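You operate a simulated robot arm through the tools that you are given. There is no shell and no other tool.

You are at the controls of a simulated robot arm. One attempt, no reset.

TASK
Even out the air in the three tubes on the trestles.
Fine: open the green and the blue lever, wait till the needles stand level, shut both again. Where these are worked on the way, their far stop is far enough and under half their travel is too little: blue lever.

It is judged by the outcome, as a careful person would: the job done as asked, and still so three seconds after it is handed in. It fails if anything else is knocked over, pushed out of place, dropped, spilled or broken.

THE ROBOT
A 6-joint arm with a two-finger gripper, fixed in place. Base frame: the origin is on the floor under the middle of its stand, x ahead of it, y to its left, z up. Readings come in m, degrees, newtons and seconds.
It reaches about 1.572 m from its shoulder. Its first joint turns from -166.0 to 166.0 degrees. Payload 2.45 kg.
The tool frame sits at the grasp point between the pads (the TCP): z along the fingers, y along the line on which they close. The tips reach 0.02 m beyond it. The gripper opens to 0.14 m; its body begins 0.168 m behind the TCP.
Orientation is that of the tool frame in the base frame, as a unit quaternion [x, y, z, w]. With the fingers straight down and closing along the base's y, the tool's x points along the base's -x, its y along +y and its z along -z.

THE INTERFACE
- The arm moves only by the tool jog_arm. Its argument "commands" is a list of rows, each a list of 3 entries, a list of its own where there are three numbers: the turn, a rotation vector about the base's x, y, z in units of 60 degrees (1.0 is 60 degrees), then the shift along the base's x, y, z in units of 100 mm (1.0 is 100 mm), then the closure, from 0 (fully open) to 1 (shut). In form: [[[ax, ay, az], [x, y, z], grip], ...]. A call has 1 to 20 rows; each row is the pose to reach, as a shift and turn from the pose commanded when the call began. A call with a number of a shift or a turn outside -1 to 1 is refused whole. Each row takes 0.2 s and may step no farther than 0.05 m and 8.6 degrees from the row before; otherwise, or with a gripper value out of range, the whole call is refused. Where a pose cannot be reached the arm comes as near as it can. A force on the tool above 40 N (or 10 N above the force at the start of the call, whichever is more), or a blocked arm, ends the call early, and 0.2 s more pass. The fingers move at their own pace (about 0.045 m/s each) and stop on an object; they squeeze with about 23 N. The grip force told is the motor's: it shows also when the fingers shut on nothing. Time passes only in rows, and 0.2 s behind the last, so rows that repeat a pose let the fingers close. The reply holds the time, the measured pose of the TCP, the force on the tool along the base axes, the opening and the grip force, in the units named above and with some noise, with the torque about the TCP (base axes, N m) and any sound that the robot's microphone picked up.
- Cameras (640 x 400 px; columns grow to the right, rows downward): "scene" is fixed at [0.3992, 0.4997, 1.5788]; the picture's right is [0.90, -0.43, 0.00], its down [-0.29, -0.61, -0.74] and it looks along [0.32, 0.67, -0.67] (base axes); focal length 214 px, centre (320, 200). "wrist" rides on the gripper at [0.078, 0.011, -0.209] in the tool frame; the picture's right is [-0.14, 0.99, 0.00], its down [-0.92, -0.13, -0.37] and it looks along [-0.37, -0.05, 0.93] (tool axes); focal length 280 px, centre (320, 200). There is no depth. A picture from a camera that has moved, and an enlarged one, comes with that camera's place and axes in the base frame and with its lens.
- get_image(camera): a new picture of that camera. The clock stands still meanwhile.
- enlarge(camera, box): a new picture of the part [left, top, right, bottom] of that camera's present view, enlarged. The clock stands still meanwhile.
- sign_off(): hands the job in; it is judged then, once.

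Places have to be worked out from the pictures, the camera data and where the tool is seen. Open the gripper and draw the arm clear of the work before you hand the job in, unless the task says otherwise.

The tools are called after "Request:" by a JSON object that holds its "op" and its "data". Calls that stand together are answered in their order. jog_arm: Moves the arm, as the interface text tells. Its arguments: {"type":"object","properties":{"commands":{"type":"array"}},"required":["commands"]} The other tools are called the same way: get_image (camera) takes a picture; enlarge (camera, box) takes an enlarged picture of a part of a camera's view; sign_off () hands the job in.

At the start:

```text
t: 0.0
eef_pos: [0.6904, -0.0483, 1.3159]
ee_rot: [0.0, 1.0, 0.001, 0.0]
wrist_force: [0.2, 0.4, 0.3]
torque: [-0.02, 0.01, 0.02]
grip_width: 0.14
finger_force: 0.1
```

scene: 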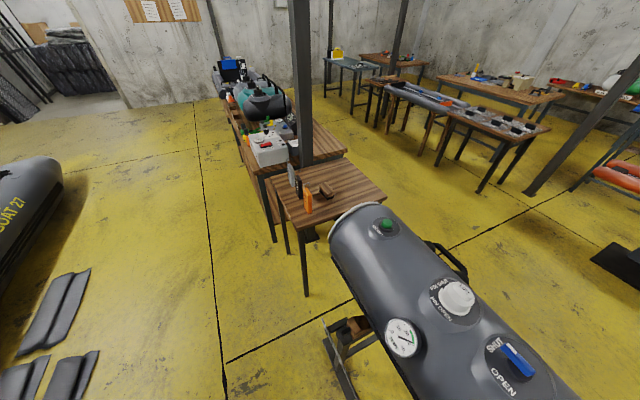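
wrist: 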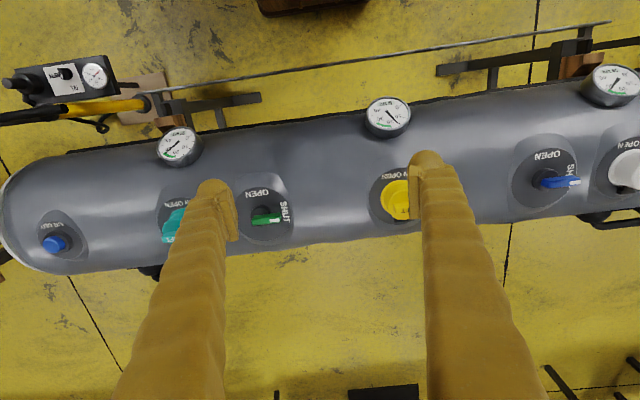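

The wrist picture shows one long tube on trestles with three gauges, a green lever between the left and middle chambers and a blue lever between middle and right. I take closer looks before moving.

Request:
{"op": "enlarge", "data": {"camera": "wrist", "box": [140, 80, 420, 260]}}

Request:
{"op": "enlarge", "data": {"camera": "wrist", "box": [440, 50, 640, 240]}}

Request:
{"op": "enlarge", "data": {"camera": "scene", "box": [320, 200, 600, 400]}}

Request:
{"op": "enlarge", "data": {"camera": "wrist", "box": [0, 40, 240, 280]}}

```text
2.22 times, centred on (280, 170) of wrist
camera zoom: at [0.6132, -0.0392, 1.5238], right [0.14, 0.99, 0.0], down [0.92, -0.13, 0.37], along [0.37, -0.05, -0.93], focal length 623 px, centre (409, 267)
```

zoom: 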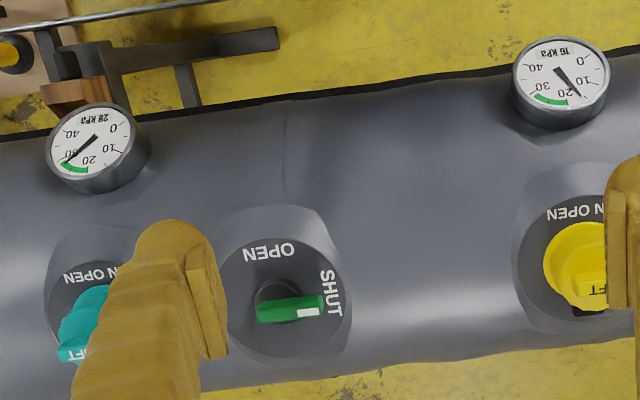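

```text
2.11 times, centred on (540, 145) of wrist
camera zoom: at [0.6132, -0.0392, 1.5238], right [0.14, 0.99, 0.0], down [0.92, -0.13, 0.37], along [0.37, -0.05, -0.93], focal length 590 px, centre (-143, 316)
```

zoom: 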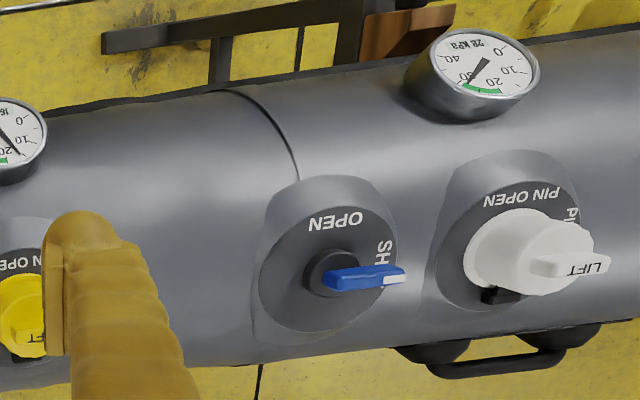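

```text
2.00 times, centred on (460, 300) of scene
camera zoom: at [0.3992, 0.4997, 1.5788], right [0.9, -0.43, 0.0], down [-0.29, -0.61, -0.74], along [0.32, 0.67, -0.67], focal length 429 px, centre (40, 0)
```

zoom: 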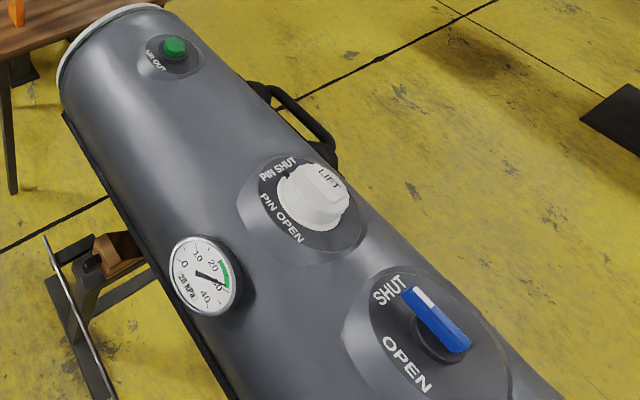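

```text
1.67 times, centred on (120, 160) of wrist
camera zoom: at [0.6132, -0.0392, 1.5238], right [0.14, 0.99, 0.0], down [0.92, -0.13, 0.37], along [0.37, -0.05, -0.93], focal length 467 px, centre (653, 267)
```

zoom: 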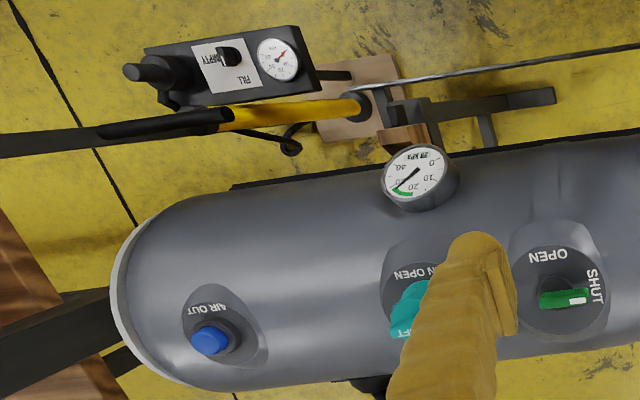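

The left, middle and right gauges read about 28, 16 and 28 kPa, and both levers point along the tube (+y) at SHUT, with OPEN towards the robot (-x). I place the green pivot near (0.85, -0.20, 0.97) and the blue near (0.85, 0.39, 0.97), so I first turn the tool -90° while moving above the green lever for a closer look.

Request:
{"op": "jog_arm", "data": {"commands": [[[0, 0, -0.125], [0.15, -0.1, -0.08], 0.5], [[0, 0, -0.25], [0.3, -0.2, -0.16], 0.5], [[0, 0, -0.375], [0.45, -0.3, -0.24], 0.5], [[0, 0, -0.5], [0.6, -0.4, -0.32], 0.5], [[0, 0, -0.625], [0.75, -0.5, -0.4], 0.5], [[0, 0, -0.75], [0.9, -0.6, -0.48], 0.5]]}}

```text
t: 1.4
eef_pos: [0.781, -0.1083, 1.268]
ee_rot: [0.383, 0.924, 0.0, 0.0]
wrist_force: [-0.2, -0.8, 0.2]
torque: [0.0, -0.02, 0.01]
grip_width: 0.0698
finger_force: 0.0
```

The arm followed well and the tool is turned 45°. I do the second half of the turn and come above the green handle, still well clear at z about 1.2.

Request:
{"op": "jog_arm", "data": {"commands": [[[0, 0, -0.125], [0.12, -0.1, -0.1], 0.5], [[0, 0, -0.25], [0.24, -0.2, -0.2], 0.5], [[0, 0, -0.375], [0.36, -0.3, -0.3], 0.5], [[0, 0, -0.5], [0.48, -0.4, -0.4], 0.5], [[0, 0, -0.625], [0.6, -0.5, -0.5], 0.5], [[0, 0, -0.75], [0.7, -0.57, -0.6], 0.5]]}}

Request:
{"op": "get_image", "data": {"camera": "wrist"}}

Request:
{"op": "get_image", "data": {"camera": "scene"}}

```text
t: 2.8
eef_pos: [0.85, -0.1667, 1.2069]
ee_rot: [0.708, 0.707, 0.0, 0.0]
wrist_force: [-0.3, -0.1, 0.8]
torque: [0.04, 0.0, -0.03]
grip_width: 0.0701
finger_force: 0.1
```

```text
taken
camera wrist: at [0.8631, -0.0889, 1.4143], right [0.99, -0.14, 0.0], down [-0.13, -0.92, 0.37], along [-0.05, -0.37, -0.93], focal length 280 px, centre (320, 200)
```

wrist: 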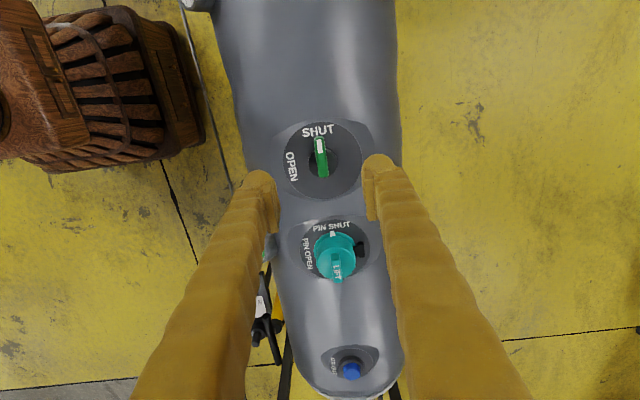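

```text
taken
```

scene: 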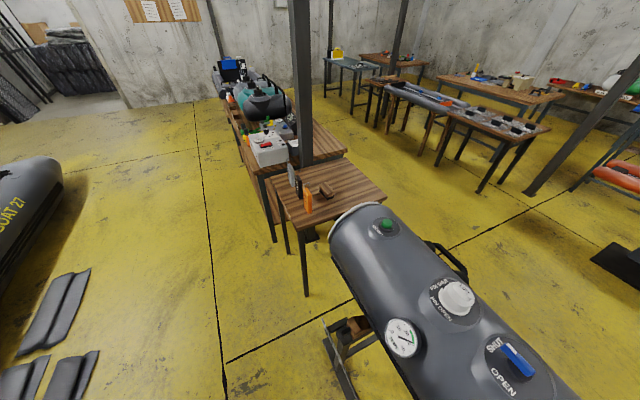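

From here the green lever is seen almost straight from above, its white-tipped end pointing to SHUT (+y). I enlarge it to fix the pivot, handle length and orientation.

Request:
{"op": "enlarge", "data": {"camera": "wrist", "box": [256, 100, 384, 210]}}

```text
3.64 times, centred on (320, 155) of wrist
camera zoom: at [0.8631, -0.0889, 1.4143], right [0.99, -0.14, 0.0], down [-0.13, -0.92, 0.37], along [-0.05, -0.37, -0.93], focal length 1020 px, centre (320, 364)
```

zoom: 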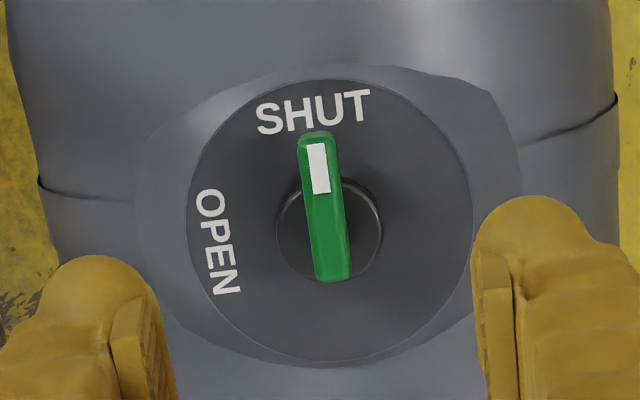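

Triangulating both wrist views: green handle top is at about (0.852, -0.187, 0.987), running from y -0.220 to -0.158, with the pivot near (0.852, -0.203). I line up over its outer part (y -0.170), narrow the fingers to about 0.05 m and descend 0.1 m.

Request:
{"op": "jog_arm", "data": {"commands": [[[0, 0, 0], [0.02, -0.05, -0.2], 0.64], [[0, 0, 0], [0.02, -0.05, -0.45], 0.64], [[0, 0, 0], [0.02, -0.05, -0.7], 0.64], [[0, 0, 0], [0.02, -0.05, -1.0], 0.64]]}}

Request:
{"op": "get_image", "data": {"camera": "wrist"}}

```text
t: 3.8
eef_pos: [0.8521, -0.1726, 1.1069]
ee_rot: [0.708, 0.707, 0.001, 0.0]
wrist_force: [0.7, 0.1, -1.2]
torque: [-0.01, 0.0, 0.03]
grip_width: 0.0505
finger_force: 0.1
```

```text
taken
camera wrist: at [0.8648, -0.0947, 1.3153], right [0.99, -0.14, 0.0], down [-0.13, -0.92, 0.37], along [-0.05, -0.37, -0.93], focal length 280 px, centre (320, 200)
```

wrist: 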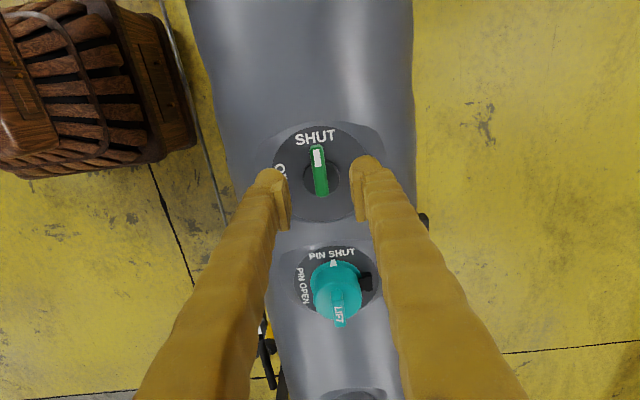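

The handle centre re-measures at (0.852, -0.188), matching my estimate, and the fingers straddle it. I descend another 0.08 m, stopping with the tips just above the handle, and look again.

Request:
{"op": "jog_arm", "data": {"commands": [[[0, 0, 0], [0, 0.01, -0.2], 0.64], [[0, 0, 0], [0, 0.01, -0.4], 0.64], [[0, 0, 0], [0, 0.01, -0.6], 0.64], [[0, 0, 0], [0, 0.01, -0.8], 0.64]]}}

Request:
{"op": "get_image", "data": {"camera": "wrist"}}

```text
t: 4.8
eef_pos: [0.8525, -0.1704, 1.0288]
ee_rot: [0.707, 0.708, -0.001, 0.0]
wrist_force: [-0.1, -0.4, 0.0]
torque: [0.0, 0.02, 0.0]
grip_width: 0.0502
finger_force: 0.0
```

```text
taken
camera wrist: at [0.8642, -0.0932, 1.2356], right [0.99, -0.14, 0.0], down [-0.13, -0.92, 0.37], along [-0.05, -0.37, -0.93], focal length 280 px, centre (320, 200)
```

wrist: 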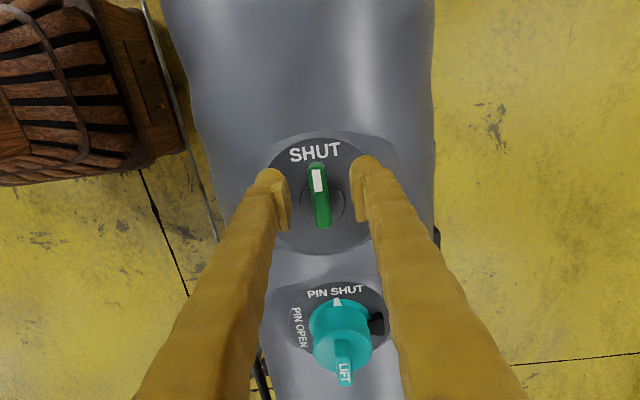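

Request:
{"op": "enlarge", "data": {"camera": "wrist", "box": [240, 120, 400, 270]}}

```text
2.67 times, centred on (320, 195) of wrist
camera zoom: at [0.8642, -0.0932, 1.2356], right [0.99, -0.14, 0.0], down [-0.13, -0.92, 0.37], along [-0.05, -0.37, -0.93], focal length 748 px, centre (320, 213)
```

zoom: 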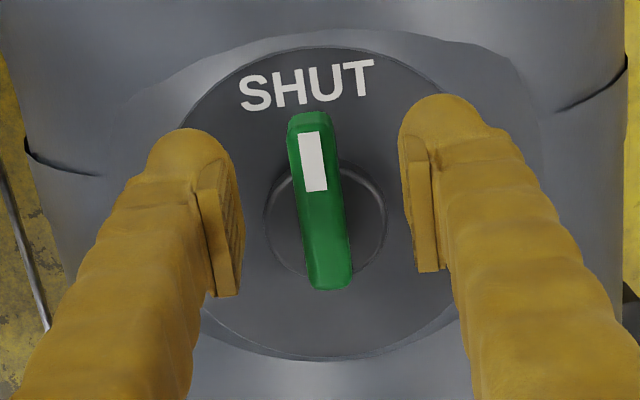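

Fingers are centred about the handle, whose top is at about z 0.987; I lower the TCP to about 0.986 (tips near 0.966, still above the dial plate) in small steps.

Request:
{"op": "jog_arm", "data": {"commands": [[[0, 0, 0], [0, 0, -0.15], 0.64], [[0, 0, 0], [0, 0, -0.27], 0.64], [[0, 0, 0], [0, 0, -0.36], 0.64], [[0, 0, 0], [0, 0, -0.42], 0.64]]}}

Request:
{"op": "enlarge", "data": {"camera": "wrist", "box": [240, 130, 400, 280]}}

```text
t: 5.8
eef_pos: [0.852, -0.172, 0.987]
ee_rot: [0.707, 0.708, 0.0, 0.0]
wrist_force: [-1.0, 0.5, 0.1]
torque: [0.03, -0.01, 0.02]
grip_width: 0.0505
finger_force: 0.1
```

```text
2.67 times, centred on (320, 205) of wrist
camera zoom: at [0.8649, -0.0941, 1.1936], right [0.99, -0.14, 0.0], down [-0.13, -0.92, 0.37], along [-0.05, -0.37, -0.93], focal length 748 px, centre (320, 187)
```

zoom: 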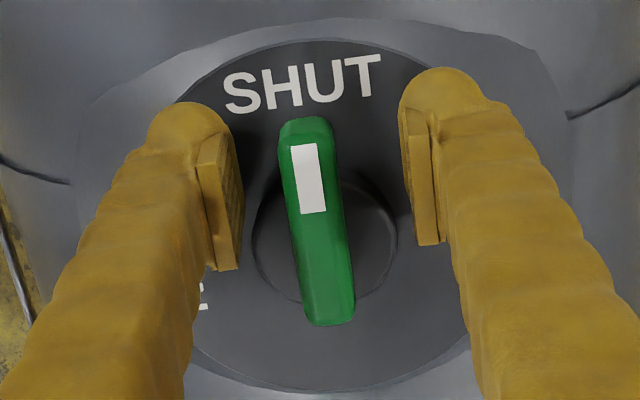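

The tips sit beside the handle with no contact, and the dial plate works out at about z 0.94, so there is room below. I lower 6 mm more and close on the handle.

Request:
{"op": "jog_arm", "data": {"commands": [[[0, 0, 0], [0, 0, -0.06], 0.64], [[0, 0, 0], [0, 0, -0.06], 0.8], [[0, 0, 0], [0, 0, -0.06], 0.9], [[0, 0, 0], [0, 0, -0.06], 1.0], [[0, 0, 0], [0, 0, -0.06], 1.0]]}}

Request:
{"op": "enlarge", "data": {"camera": "wrist", "box": [240, 130, 400, 280]}}

```text
t: 7.0
eef_pos: [0.8498, -0.1707, 0.9797]
ee_rot: [0.707, 0.707, -0.001, -0.002]
wrist_force: [-6.3, 0.8, 4.6]
torque: [-0.18, 0.05, -0.23]
grip_width: 0.0342
finger_force: 42.2
stopped in row 5: the force on the tool passed its limit at 42 N (the readings are from after the stop); the commanded pose is now the measured one
```

```text
2.67 times, centred on (320, 205) of wrist
camera zoom: at [0.8633, -0.094, 1.1873], right [0.99, -0.14, 0.0], down [-0.13, -0.92, 0.37], along [-0.06, -0.37, -0.93], focal length 748 px, centre (320, 187)
```

zoom: 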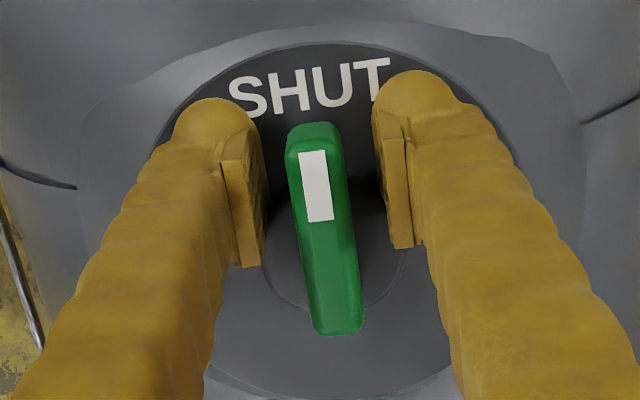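

Closing stopped at a 34 mm gap with 42 N and a torque that puts the contact back near the pivot, so the pads seem to have met the black hub rather than the thin handle. The lever has not moved; I open again and raise by 25 mm to study the hub height.

Request:
{"op": "jog_arm", "data": {"commands": [[[0, 0, 0], [0, 0, 0], 0.7], [[0, 0, 0], [0.02, 0, 0], 0.6], [[0, 0, 0], [0.02, 0, 0.1], 0.6], [[0, 0, 0], [0.02, 0, 0.25], 0.6]]}}

Request:
{"op": "enlarge", "data": {"camera": "wrist", "box": [276, 150, 372, 240]}}

Request:
{"op": "get_image", "data": {"camera": "wrist"}}

```text
t: 8.1
eef_pos: [0.8524, -0.1704, 1.0023]
ee_rot: [0.707, 0.707, -0.002, -0.002]
wrist_force: [-1.0, -0.4, -0.3]
torque: [0.05, 0.04, -0.04]
grip_width: 0.056
finger_force: 0.1
```

```text
4.44 times, centred on (324, 195) of wrist
camera zoom: at [0.8661, -0.093, 1.2113], right [0.99, -0.14, -0.01], down [-0.13, -0.92, 0.37], along [-0.06, -0.37, -0.93], focal length 1246 px, centre (302, 222)
```

zoom: 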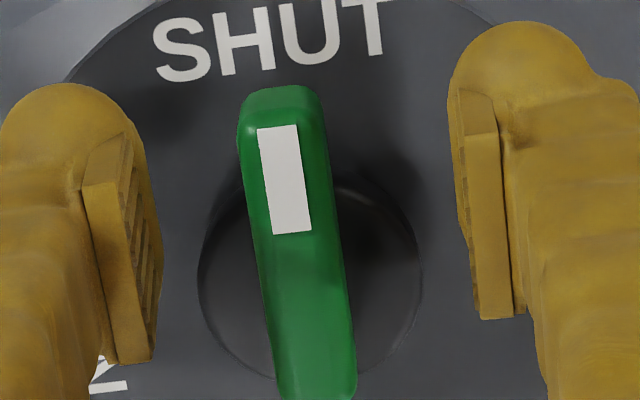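

```text
taken
camera wrist: at [0.8661, -0.093, 1.2113], right [0.99, -0.14, -0.01], down [-0.13, -0.92, 0.37], along [-0.06, -0.37, -0.93], focal length 280 px, centre (320, 200)
```

wrist: 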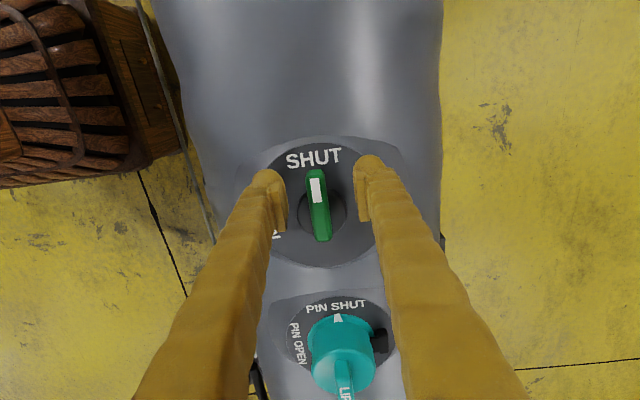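

The black hub (radius about 21 mm) lies right behind the pads, and the squeeze centred the tool at x about 0.850, so the lever centre line is there. I go back down less deep (tips above the hub), 3 mm further out along the handle, and close more gently to see whether I reach the 15 mm bar.

Request:
{"op": "jog_arm", "data": {"commands": [[[0, 0, 0], [-0.02, 0.04, -0.06], 0.6], [[0, 0, 0], [-0.02, 0.04, -0.13], 0.65], [[0, 0, 0], [-0.02, 0.04, -0.13], 0.75], [[0, 0, 0], [-0.02, 0.04, -0.13], 0.8], [[0, 0, 0], [-0.02, 0.04, -0.13], 0.84], [[0, 0, 0], [-0.02, 0.04, -0.13], 0.86]]}}

Request:
{"op": "enlarge", "data": {"camera": "wrist", "box": [260, 150, 388, 260]}}

```text
t: 9.4
eef_pos: [0.8504, -0.1657, 0.9926]
ee_rot: [0.707, 0.707, -0.002, -0.002]
wrist_force: [-10.9, 3.9, 7.3]
torque: [-0.05, 0.19, -0.1]
grip_width: 0.0224
finger_force: 21.4
```

```text
3.64 times, centred on (324, 205) of wrist
camera zoom: at [0.8635, -0.0897, 1.2002], right [0.99, -0.14, 0.0], down [-0.13, -0.92, 0.37], along [-0.06, -0.36, -0.93], focal length 1020 px, centre (306, 182)
```

zoom: 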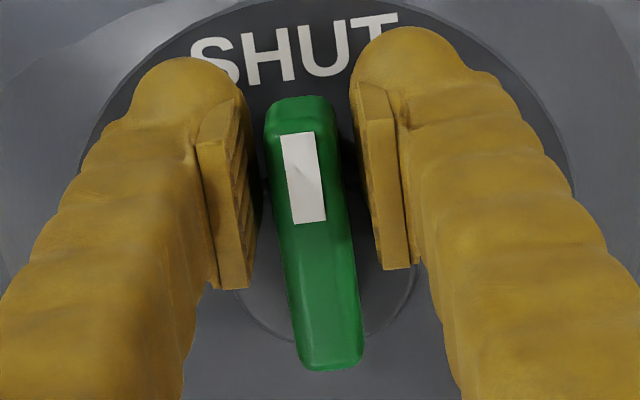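

The gap reached 22 mm with a wedge-like contact, so the lever is slightly tapered and the fingers do straddle it properly. I loosen to about 28 mm as a snug cage and swing the tool +60° about the pivot (0.849, -0.2045) towards OPEN.

Request:
{"op": "jog_arm", "data": {"commands": [[[0, 0, 0], [-0.008, 0, 0], 0.8], [[0, 0, 0.125], [-0.0573, -0.0033, 0], 0.8], [[0, 0, 0.25], [-0.1058, -0.0129, 0], 0.8], [[0, 0, 0.375], [-0.1527, -0.0288, 0], 0.8], [[0, 0, 0.5], [-0.197, -0.0507, 0], 0.8], [[0, 0, 0.625], [-0.2381, -0.0781, 0], 0.8], [[0, 0, 0.75], [-0.2753, -0.1107, 0], 0.8], [[0, 0, 0.875], [-0.3079, -0.1479, 0], 0.8], [[0, 0, 1.0], [-0.3353, -0.189, 0], 0.8]]}}

Request:
{"op": "get_image", "data": {"camera": "wrist"}}

```text
t: 11.4
eef_pos: [0.8156, -0.1858, 0.9906]
ee_rot: [0.258, 0.966, -0.003, -0.001]
wrist_force: [-0.5, 0.5, -0.1]
torque: [-0.02, 0.0, 0.04]
grip_width: 0.0284
finger_force: 0.4
```

```text
taken
camera wrist: at [0.7562, -0.1381, 1.1984], right [0.61, 0.79, 0.0], down [0.74, -0.57, 0.37], along [0.29, -0.23, -0.93], focal length 280 px, centre (320, 200)
```

wrist: 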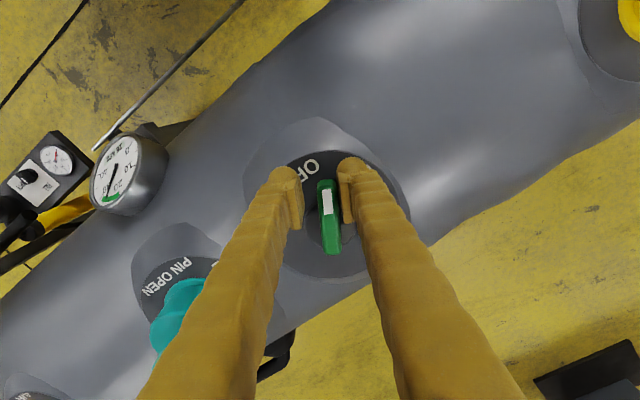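

The lever followed the cage freely to about 60°. I carry on to 90° about the same pivot.

Request:
{"op": "jog_arm", "data": {"commands": [[[0, 0, 0.125], [-0.022, -0.044, 0], 0.8], [[0, 0, 0.25], [-0.038, -0.091, 0], 0.8], [[0, 0, 0.375], [-0.048, -0.14, 0], 0.8], [[0, 0, 0.5], [-0.051, -0.189, 0], 0.8]]}}

Request:
{"op": "enlarge", "data": {"camera": "wrist", "box": [240, 110, 400, 260]}}

Request:
{"op": "get_image", "data": {"camera": "wrist"}}

```text
t: 12.4
eef_pos: [0.8116, -0.2042, 0.992]
ee_rot: [0.0, 1.0, -0.002, 0.0]
wrist_force: [0.2, -0.5, 0.7]
torque: [0.03, 0.04, 0.02]
grip_width: 0.0281
finger_force: 0.0
```

```text
2.67 times, centred on (320, 185) of wrist
camera zoom: at [0.7352, -0.1947, 1.1993], right [0.14, 0.99, 0.0], down [0.92, -0.13, 0.37], along [0.37, -0.05, -0.93], focal length 748 px, centre (320, 240)
```

zoom: 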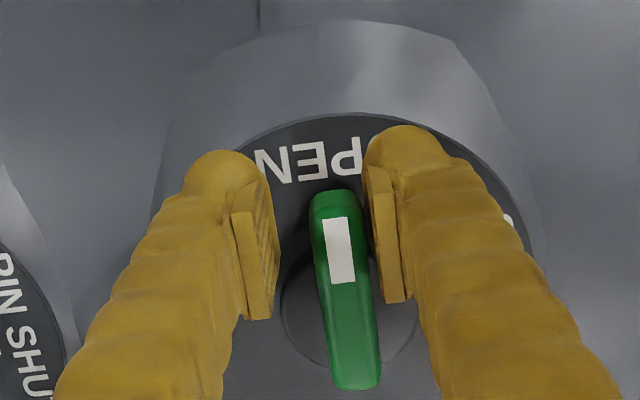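

```text
taken
camera wrist: at [0.7352, -0.1947, 1.1993], right [0.14, 0.99, 0.0], down [0.92, -0.13, 0.37], along [0.37, -0.05, -0.93], focal length 280 px, centre (320, 200)
```

wrist: 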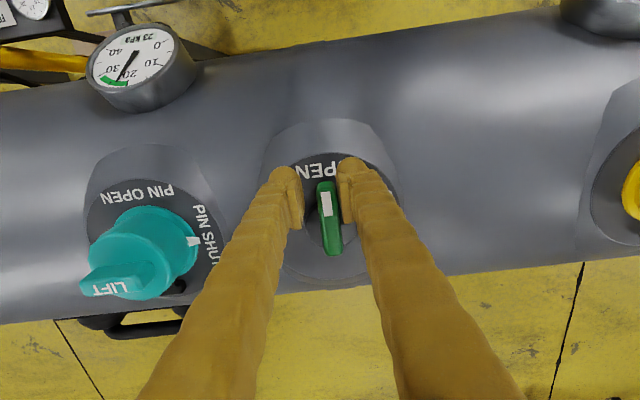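

The left gauge is already down to 23 kPa, so air is flowing and the lever stands at about 90°. I nudge 6° more to be sure it sits at its open stop.

Request:
{"op": "jog_arm", "data": {"commands": [[[0, 0, 0.05], [0, -0.02, 0], 0.8], [[0, 0, 0.1], [0.002, -0.04, 0], 0.8]]}}

Request:
{"op": "enlarge", "data": {"camera": "wrist", "box": [240, 110, 400, 260]}}

```text
t: 13.1
eef_pos: [0.8119, -0.2082, 0.9919]
ee_rot: [-0.052, 0.999, -0.001, 0.001]
wrist_force: [2.3, 10.0, 1.6]
torque: [0.15, -0.01, -0.14]
grip_width: 0.034
finger_force: 4.6
```

```text
2.67 times, centred on (320, 185) of wrist
camera zoom: at [0.7349, -0.2065, 1.1993], right [0.03, 1.0, 0.0], down [0.93, -0.03, 0.37], along [0.37, -0.02, -0.93], focal length 748 px, centre (320, 240)
```

zoom: 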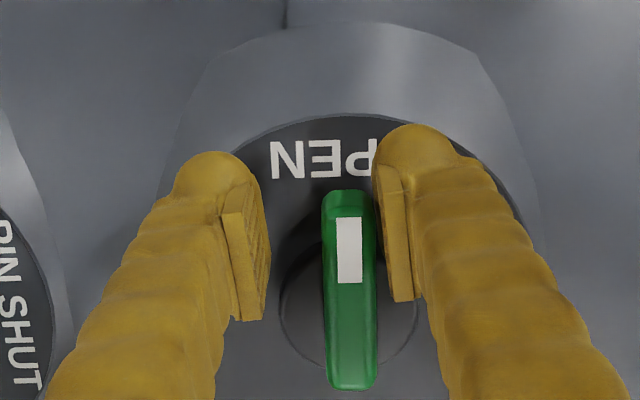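

A 10 N reaction shows the green lever is hard against its open stop. I back off, widen the fingers and lift straight up.

Request:
{"op": "jog_arm", "data": {"commands": [[[0, 0, 0], [0, 0.02, 0], 0.65], [[0, 0, -0.1], [0, 0.04, 0], 0.6], [[0, 0, -0.1], [0, 0.04, 0.2], 0.6], [[0, 0, -0.1], [0, 0.04, 0.5], 0.6], [[0, 0, -0.1], [0, 0.04, 1.0], 0.6]]}}

Request:
{"op": "get_image", "data": {"camera": "wrist"}}

```text
t: 14.2
eef_pos: [0.8117, -0.2045, 1.0907]
ee_rot: [0.0, 1.0, -0.002, 0.001]
wrist_force: [0.0, 0.0, -0.3]
torque: [0.0, -0.02, 0.01]
grip_width: 0.056
finger_force: 0.0
```

```text
taken
camera wrist: at [0.7352, -0.1942, 1.2982], right [0.14, 0.99, 0.0], down [0.92, -0.13, 0.37], along [0.36, -0.05, -0.93], focal length 280 px, centre (320, 200)
```

wrist: 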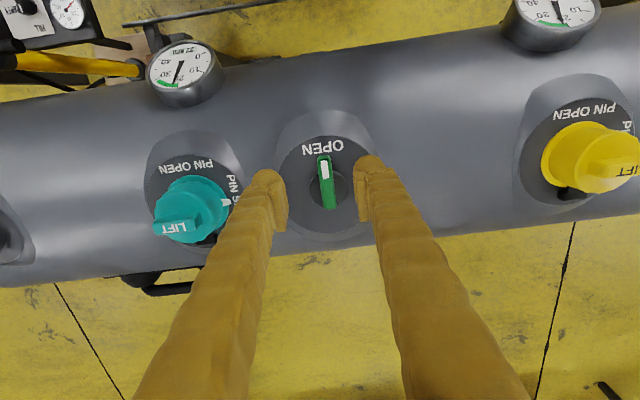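

Green stands at OPEN and its two gauges agree near 22 kPa. I now travel along the tube towards the blue lever, first raising a little to clear the yellow knob.

Request:
{"op": "jog_arm", "data": {"commands": [[[0, 0, 0], [0.05, 0.2, 0.4], 0.6], [[0, 0, 0], [0.1, 0.6, 0.7], 0.6], [[0, 0, 0], [0.15, 1.0, 0.7], 0.6]]}}

Request:
{"op": "jog_arm", "data": {"commands": [[[0, 0, 0], [0.05, 0.35, 0], 0.6], [[0, 0, 0], [0.1, 0.7, 0], 0.6], [[0, 0, 0], [0.1, 1.0, 0], 0.6]]}}

Request:
{"op": "jog_arm", "data": {"commands": [[[0, 0, -0.125], [0.02, 0.2, 0], 0.6], [[0, 0, -0.25], [0.04, 0.4, 0], 0.6], [[0, 0, -0.375], [0.06, 0.6, 0], 0.6], [[0, 0, -0.5], [0.08, 0.8, 0], 0.6], [[0, 0, -0.625], [0.1, 1.0, 0], 0.6]]}}

Request:
{"op": "jog_arm", "data": {"commands": [[[0, 0, -0.125], [0, 0.2, 0], 0.6], [[0, 0, -0.25], [0, 0.4, 0], 0.6], [[0, 0, -0.375], [0, 0.6, 0], 0.6], [[0, 0, -0.5], [0, 0.8, 0], 0.6], [[0, 0, -0.625], [0, 1.0, 0], 0.6]]}}

Request:
{"op": "jog_arm", "data": {"commands": [[[0, 0, -0.125], [0, 0.3, 0], 0.6], [[0, 0, -0.25], [0, 0.65, 0], 0.6], [[0, 0, -0.25], [0, 1.0, 0], 0.6]]}}

Request:
{"op": "get_image", "data": {"camera": "wrist"}}

Request:
{"op": "get_image", "data": {"camera": "scene"}}

```text
refused: row 2 steps farther than a row can; nothing moved
```

```text
t: 15.1
eef_pos: [0.8224, -0.1059, 1.0914]
ee_rot: [0.001, 1.0, -0.001, 0.0]
wrist_force: [0.0, 0.0, -0.7]
torque: [0.0, -0.05, -0.01]
grip_width: 0.056
finger_force: 0.0
```

```text
t: 16.2
eef_pos: [0.8331, -0.0064, 1.0907]
ee_rot: [0.322, 0.947, -0.002, 0.0]
wrist_force: [-1.0, -0.5, -0.1]
torque: [-0.06, 0.02, 0.01]
grip_width: 0.0559
finger_force: 0.1
```

```text
t: 17.4
eef_pos: [0.8313, 0.0949, 1.0902]
ee_rot: [0.609, 0.793, -0.002, -0.001]
wrist_force: [-0.2, -0.4, -0.2]
torque: [0.0, -0.01, 0.0]
grip_width: 0.0561
finger_force: 0.1
```

```text
t: 18.2
eef_pos: [0.8301, 0.1947, 1.091]
ee_rot: [0.707, 0.707, -0.002, -0.002]
wrist_force: [-0.6, -0.4, -0.4]
torque: [0.02, -0.01, -0.02]
grip_width: 0.0561
finger_force: 0.1
```

```text
taken
camera wrist: at [0.8435, 0.2721, 1.2987], right [0.99, -0.14, 0.0], down [-0.13, -0.92, 0.37], along [-0.06, -0.37, -0.93], focal length 280 px, centre (320, 200)
```

wrist: 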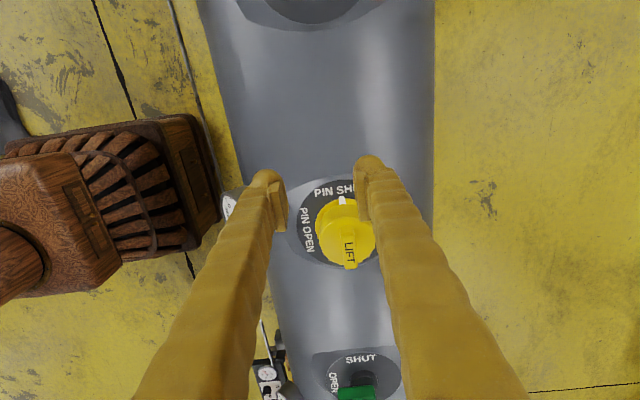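

```text
taken
```

scene: 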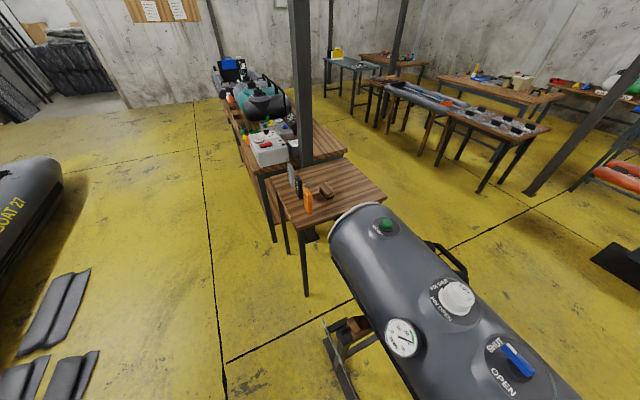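

The first row of the batch was refused as too long a step, so I travelled at z 1.09; forces stayed near zero and the yellow knob was cleared. I now raise to 1.14 and continue towards the blue lever, one call at a time.

Request:
{"op": "jog_arm", "data": {"commands": [[[0, 0, 0], [0, 0.1, 0.25], 0.6], [[0, 0, 0], [0.05, 0.4, 0.5], 0.6], [[0, 0, 0], [0.1, 0.7, 0.5], 0.6], [[0, 0, 0], [0.15, 1.0, 0.5], 0.6]]}}

Request:
{"op": "get_image", "data": {"camera": "wrist"}}

```text
t: 19.2
eef_pos: [0.8467, 0.2969, 1.1412]
ee_rot: [0.706, 0.708, -0.002, -0.001]
wrist_force: [-0.2, 0.1, -0.6]
torque: [0.02, 0.0, 0.03]
grip_width: 0.0559
finger_force: 0.2
```

```text
taken
camera wrist: at [0.8601, 0.3731, 1.3497], right [0.99, -0.14, 0.0], down [-0.13, -0.92, 0.37], along [-0.06, -0.37, -0.93], focal length 280 px, centre (320, 200)
```

wrist: 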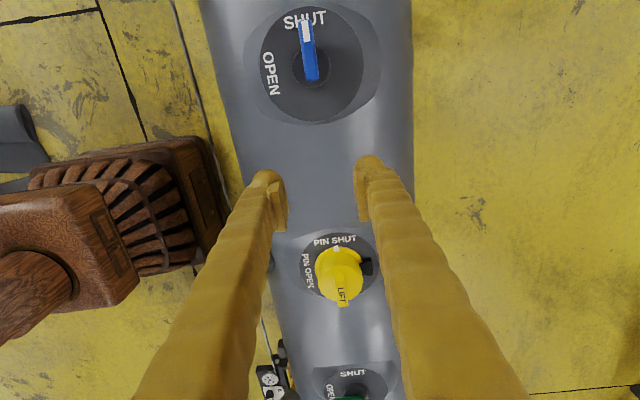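

The blue lever is in view: its handle runs from about y 0.382 to 0.447 at x 0.85, so the pivot is near (0.85, 0.398). I move another 0.1 m along and re-measure.

Request:
{"op": "jog_arm", "data": {"commands": [[[0, 0, 0], [0.01, 0.35, 0], 0.6], [[0, 0, 0], [0.02, 0.7, 0], 0.6], [[0, 0, 0], [0.03, 1.0, 0], 0.6]]}}

Request:
{"op": "get_image", "data": {"camera": "wrist"}}

Request:
{"op": "enlarge", "data": {"camera": "wrist", "box": [240, 60, 400, 210]}}

```text
t: 20.1
eef_pos: [0.8499, 0.3959, 1.1438]
ee_rot: [0.707, 0.707, -0.002, -0.001]
wrist_force: [0.3, -1.2, 0.1]
torque: [0.02, 0.02, -0.02]
grip_width: 0.056
finger_force: 0.0
```

```text
taken
camera wrist: at [0.8631, 0.4727, 1.3511], right [0.99, -0.14, 0.0], down [-0.13, -0.92, 0.37], along [-0.06, -0.37, -0.93], focal length 280 px, centre (320, 200)
```

wrist: 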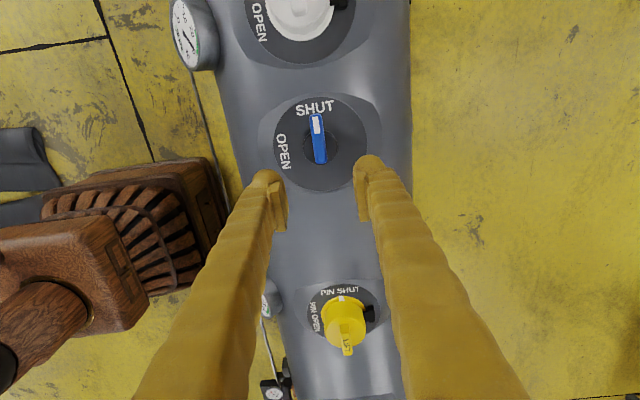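

```text
2.67 times, centred on (320, 135) of wrist
camera zoom: at [0.8631, 0.4727, 1.3511], right [0.99, -0.14, 0.0], down [-0.13, -0.92, 0.37], along [-0.06, -0.37, -0.93], focal length 748 px, centre (320, 373)
```

zoom: 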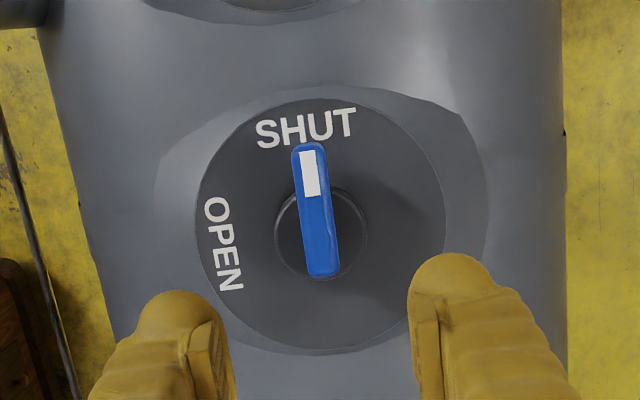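

Blue pivot re-measures at (0.849, 0.395), same dial geometry as the green one. I move over its outer handle (y 0.433) and descend to z about 1.04.

Request:
{"op": "jog_arm", "data": {"commands": [[[0, 0, 0], [0, 0.2, 0], 0.6], [[0, 0, 0], [0, 0.37, -0.2], 0.6], [[0, 0, 0], [0, 0.37, -0.5], 0.6], [[0, 0, 0], [0, 0.37, -0.75], 0.6], [[0, 0, 0], [0, 0.37, -1.0], 0.6]]}}

Request:
{"op": "enlarge", "data": {"camera": "wrist", "box": [240, 100, 400, 250]}}

Request:
{"op": "get_image", "data": {"camera": "scene"}}

```text
t: 21.2
eef_pos: [0.8501, 0.4335, 1.0423]
ee_rot: [0.707, 0.707, -0.001, -0.002]
wrist_force: [-0.1, -1.1, 0.9]
torque: [0.0, 0.0, -0.02]
grip_width: 0.056
finger_force: 0.1
```

```text
2.67 times, centred on (320, 175) of wrist
camera zoom: at [0.8633, 0.5097, 1.2502], right [0.99, -0.14, 0.0], down [-0.13, -0.92, 0.37], along [-0.05, -0.36, -0.93], focal length 748 px, centre (320, 267)
```

zoom: 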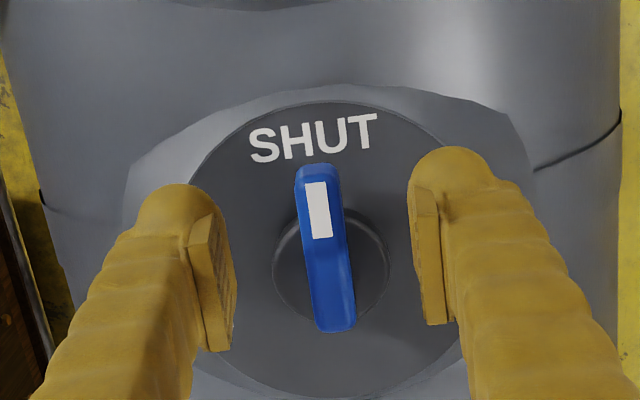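

```text
taken
```

scene: 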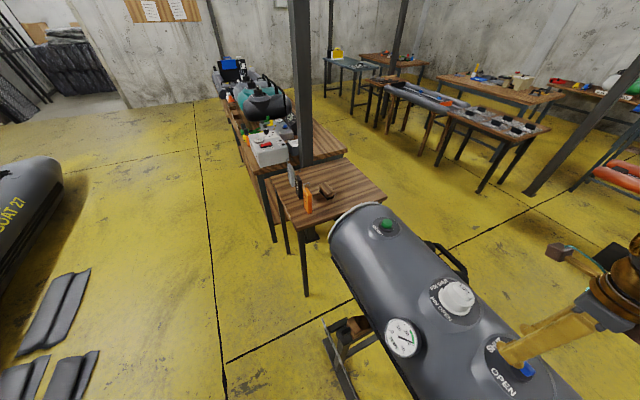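

The blue handle is centred between the fingers with the pivot near (0.8495, 0.3955). I descend to z about 0.991 and narrow to a 28 mm cage as with the green one.

Request:
{"op": "jog_arm", "data": {"commands": [[[0, 0, 0], [0, 0, -0.2], 0.6], [[0, 0, 0], [0, 0, -0.38], 0.6], [[0, 0, 0], [0, 0, -0.5], 0.65], [[0, 0, 0], [0, 0, -0.5], 0.75], [[0, 0, 0], [0, 0, -0.5], 0.8], [[0, 0, 0], [0, 0, -0.5], 0.8]]}}

Request:
{"op": "enlarge", "data": {"camera": "wrist", "box": [240, 120, 400, 270]}}

```text
t: 22.6
eef_pos: [0.8489, 0.4327, 0.9922]
ee_rot: [0.707, 0.708, -0.001, -0.001]
wrist_force: [0.9, 0.1, 0.4]
torque: [-0.01, 0.01, 0.02]
grip_width: 0.0281
finger_force: 0.1
```

```text
2.67 times, centred on (320, 195) of wrist
camera zoom: at [0.8626, 0.5092, 1.2004], right [0.99, -0.14, 0.0], down [-0.13, -0.92, 0.37], along [-0.06, -0.37, -0.93], focal length 748 px, centre (320, 213)
```

zoom: 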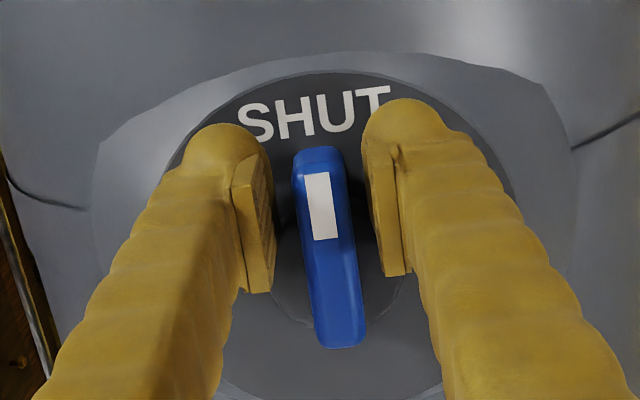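

The fingers cage the blue handle evenly with no force. I swing it +60° towards OPEN about its pivot.

Request:
{"op": "jog_arm", "data": {"commands": [[[0, 0, 0.125], [-0.0493, -0.0032, 0], 0.8], [[0, 0, 0.25], [-0.0968, -0.0126, 0], 0.8], [[0, 0, 0.375], [-0.1426, -0.0282, 0], 0.8], [[0, 0, 0.5], [-0.186, -0.0496, 0], 0.8], [[0, 0, 0.625], [-0.2263, -0.0764, 0], 0.8], [[0, 0, 0.75], [-0.2626, -0.1084, 0], 0.8], [[0, 0, 0.875], [-0.2946, -0.1447, 0], 0.8], [[0, 0, 1.0], [-0.3214, -0.185, 0], 0.8]]}}

Request:
{"op": "get_image", "data": {"camera": "wrist"}}

```text
t: 24.4
eef_pos: [0.8163, 0.4141, 0.9926]
ee_rot: [0.258, 0.966, -0.002, -0.001]
wrist_force: [0.4, 1.8, 0.6]
torque: [0.07, -0.07, 0.05]
grip_width: 0.0293
finger_force: 0.9
```

```text
taken
camera wrist: at [0.7566, 0.4612, 1.1992], right [0.61, 0.79, 0.0], down [0.74, -0.57, 0.37], along [0.29, -0.23, -0.93], focal length 280 px, centre (320, 200)
```

wrist: 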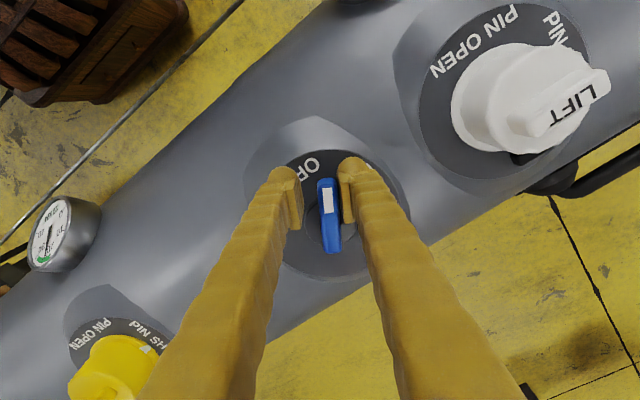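

The blue lever has turned well past half already; I continue to 90° and nudge on to 96° to feel its open stop.

Request:
{"op": "jog_arm", "data": {"commands": [[[0, 0, 0.125], [-0.0214, -0.0434, 0], 0.8], [[0, 0, 0.25], [-0.037, -0.089, 0], 0.8], [[0, 0, 0.375], [-0.0464, -0.137, 0], 0.8], [[0, 0, 0.5], [-0.0496, -0.185, 0], 0.8], [[0, 0, 0.55], [-0.049, -0.204, 0], 0.8], [[0, 0, 0.6], [-0.0476, -0.224, 0], 0.8]]}}

Request:
{"op": "get_image", "data": {"camera": "wrist"}}

Request:
{"op": "enlarge", "data": {"camera": "wrist", "box": [240, 110, 400, 260]}}

Request:
{"op": "enlarge", "data": {"camera": "scene", "box": [360, 300, 460, 380]}}

```text
t: 25.9
eef_pos: [0.8129, 0.3916, 0.9917]
ee_rot: [-0.052, 0.999, -0.001, 0.0]
wrist_force: [2.4, 8.1, -0.2]
torque: [0.07, -0.04, -0.1]
grip_width: 0.0332
finger_force: 4.0
```

```text
taken
camera wrist: at [0.7349, 0.394, 1.1991], right [0.03, 1.0, 0.0], down [0.93, -0.03, 0.37], along [0.37, -0.02, -0.93], focal length 280 px, centre (320, 200)
```

wrist: 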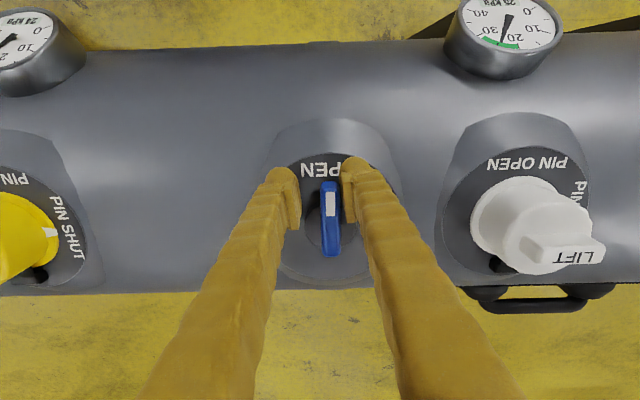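

```text
2.67 times, centred on (320, 185) of wrist
camera zoom: at [0.7349, 0.394, 1.1991], right [0.03, 1.0, 0.0], down [0.93, -0.03, 0.37], along [0.37, -0.02, -0.93], focal length 748 px, centre (320, 240)
```

zoom: 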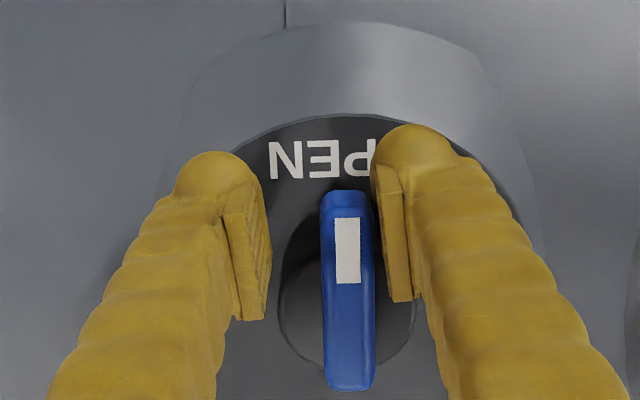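

```text
5.00 times, centred on (410, 340) of scene
camera zoom: at [0.3992, 0.4997, 1.5788], right [0.9, -0.43, 0.0], down [-0.29, -0.61, -0.74], along [0.32, 0.67, -0.67], focal length 1072 px, centre (-130, -500)
```

zoom: 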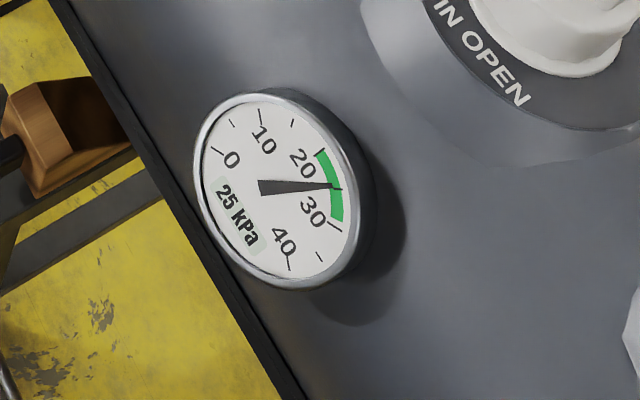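

Blue is against its open stop (8 N reaction); middle reads 24 and right 25 kPa and falling together. I relax the push back to 90° with wider fingers and wait about 3 s for the needles to level.

Request:
{"op": "jog_arm", "data": {"commands": [[[0, 0, -0.05], [-0.001, 0.02, 0], 0.75], [[0, 0, -0.1], [-0.002, 0.039, 0], 0.7], [[0, 0, -0.1], [-0.002, 0.039, 0], 0.7], [[0, 0, -0.1], [-0.002, 0.039, 0], 0.7], [[0, 0, -0.1], [-0.002, 0.039, 0], 0.7], [[0, 0, -0.1], [-0.002, 0.039, 0], 0.7], [[0, 0, -0.1], [-0.002, 0.039, 0], 0.7], [[0, 0, -0.1], [-0.002, 0.039, 0], 0.7], [[0, 0, -0.1], [-0.002, 0.039, 0], 0.7], [[0, 0, -0.1], [-0.002, 0.039, 0], 0.7], [[0, 0, -0.1], [-0.002, 0.039, 0], 0.7], [[0, 0, -0.1], [-0.002, 0.039, 0], 0.7], [[0, 0, -0.1], [-0.002, 0.039, 0], 0.7], [[0, 0, -0.1], [-0.002, 0.039, 0], 0.7], [[0, 0, -0.1], [-0.002, 0.039, 0], 0.7], [[0, 0, -0.1], [-0.002, 0.039, 0], 0.7]]}}

Request:
{"op": "enlarge", "data": {"camera": "wrist", "box": [0, 0, 120, 90]}}

Request:
{"op": "enlarge", "data": {"camera": "scene", "box": [360, 300, 460, 380]}}

Request:
{"op": "get_image", "data": {"camera": "wrist"}}

```text
t: 29.2
eef_pos: [0.8118, 0.3972, 0.9904]
ee_rot: [0.0, 1.0, -0.003, 0.0]
wrist_force: [-0.3, -0.2, -0.1]
torque: [-0.02, 0.02, 0.01]
grip_width: 0.0419
finger_force: 0.2
```

```text
4.44 times, centred on (60, 45) of wrist
camera zoom: at [0.7357, 0.4064, 1.1986], right [0.14, 0.99, 0.0], down [0.92, -0.13, 0.37], along [0.37, -0.06, -0.93], focal length 1246 px, centre (1476, 889)
```

zoom: 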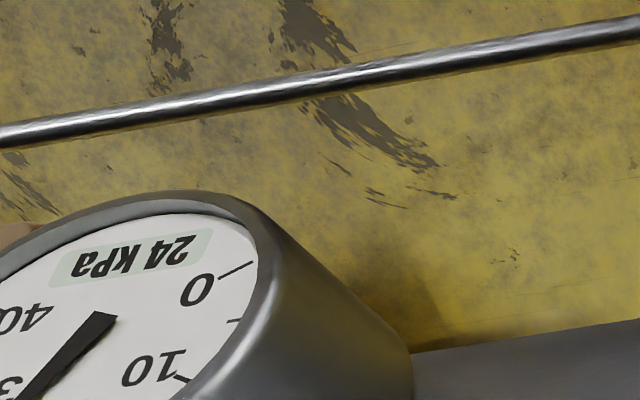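

```text
5.00 times, centred on (410, 340) of scene
camera zoom: at [0.3992, 0.4997, 1.5788], right [0.9, -0.43, 0.0], down [-0.29, -0.61, -0.74], along [0.32, 0.67, -0.67], focal length 1072 px, centre (-130, -500)
```

zoom: 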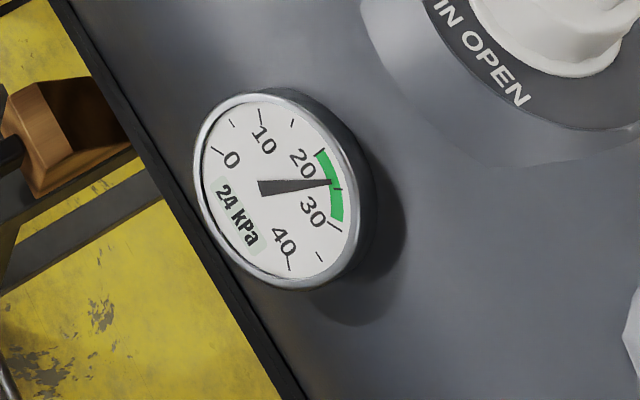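

```text
taken
camera wrist: at [0.7357, 0.4064, 1.1986], right [0.14, 0.99, 0.0], down [0.92, -0.13, 0.37], along [0.37, -0.06, -0.93], focal length 280 px, centre (320, 200)
```

wrist: 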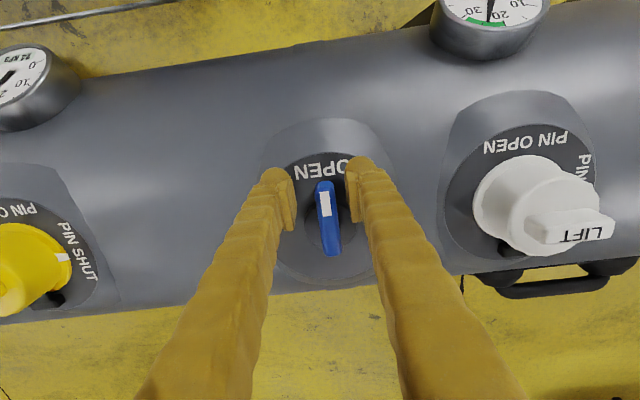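

Middle and right both show 24 kPa. The left gauge is out of view, so I wait another 8 s to let all three settle fully before shutting anything.

Request:
{"op": "jog_arm", "data": {"commands": [[[0, 0, 0], [0, 0, 0], 0.7], [[0, 0, 0], [0, 0, 0], 0.7], [[0, 0, 0], [0, 0, 0], 0.7], [[0, 0, 0], [0, 0, 0], 0.7], [[0, 0, 0], [0, 0, 0], 0.7], [[0, 0, 0], [0, 0, 0], 0.7], [[0, 0, 0], [0, 0, 0], 0.7], [[0, 0, 0], [0, 0, 0], 0.7], [[0, 0, 0], [0, 0, 0], 0.7], [[0, 0, 0], [0, 0, 0], 0.7], [[0, 0, 0], [0, 0, 0], 0.7], [[0, 0, 0], [0, 0, 0], 0.7], [[0, 0, 0], [0, 0, 0], 0.7], [[0, 0, 0], [0, 0, 0], 0.7], [[0, 0, 0], [0, 0, 0], 0.7], [[0, 0, 0], [0, 0, 0], 0.7], [[0, 0, 0], [0, 0, 0], 0.7], [[0, 0, 0], [0, 0, 0], 0.7], [[0, 0, 0], [0, 0, 0], 0.7], [[0, 0, 0], [0, 0, 0], 0.7]]}}

Request:
{"op": "jog_arm", "data": {"commands": [[[0, 0, 0], [0, 0, 0], 0.7], [[0, 0, 0], [0, 0, 0], 0.7], [[0, 0, 0], [0, 0, 0], 0.7], [[0, 0, 0], [0, 0, 0], 0.7], [[0, 0, 0], [0, 0, 0], 0.7], [[0, 0, 0], [0, 0, 0], 0.7], [[0, 0, 0], [0, 0, 0], 0.7], [[0, 0, 0], [0, 0, 0], 0.7], [[0, 0, 0], [0, 0, 0], 0.7], [[0, 0, 0], [0, 0, 0], 0.7], [[0, 0, 0], [0, 0, 0], 0.7], [[0, 0, 0], [0, 0, 0], 0.7], [[0, 0, 0], [0, 0, 0], 0.7], [[0, 0, 0], [0, 0, 0], 0.7], [[0, 0, 0], [0, 0, 0], 0.7], [[0, 0, 0], [0, 0, 0], 0.7], [[0, 0, 0], [0, 0, 0], 0.7], [[0, 0, 0], [0, 0, 0], 0.7], [[0, 0, 0], [0, 0, 0], 0.7], [[0, 0, 0], [0, 0, 0], 0.7]]}}

Request:
{"op": "enlarge", "data": {"camera": "scene", "box": [360, 300, 460, 380]}}

Request:
{"op": "enlarge", "data": {"camera": "wrist", "box": [0, 0, 120, 150]}}

```text
t: 33.5
eef_pos: [0.8117, 0.3964, 0.9908]
ee_rot: [0.0, 1.0, -0.003, 0.0]
wrist_force: [-0.6, 0.8, -0.1]
torque: [0.03, 0.02, -0.02]
grip_width: 0.042
finger_force: 0.1
```

```text
t: 37.6
eef_pos: [0.8122, 0.3967, 0.9916]
ee_rot: [0.0, 1.0, -0.002, 0.0]
wrist_force: [-0.1, -0.2, -0.6]
torque: [-0.02, -0.02, 0.02]
grip_width: 0.0421
finger_force: 0.1
```

```text
5.00 times, centred on (410, 340) of scene
camera zoom: at [0.3992, 0.4997, 1.5788], right [0.9, -0.43, 0.0], down [-0.29, -0.61, -0.74], along [0.32, 0.67, -0.67], focal length 1072 px, centre (-130, -500)
```

zoom: 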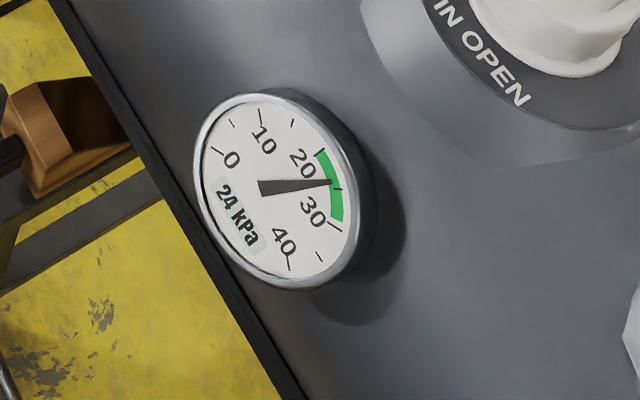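

```text
2.67 times, centred on (60, 75) of wrist
camera zoom: at [0.7357, 0.4064, 1.1986], right [0.14, 0.99, 0.0], down [0.92, -0.13, 0.37], along [0.37, -0.06, -0.93], focal length 748 px, centre (1013, 533)
```

zoom: 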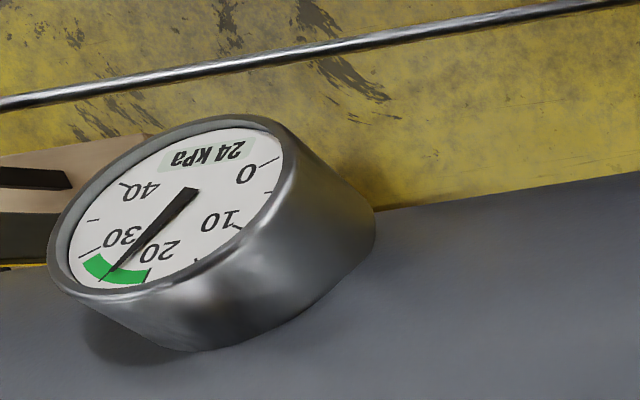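

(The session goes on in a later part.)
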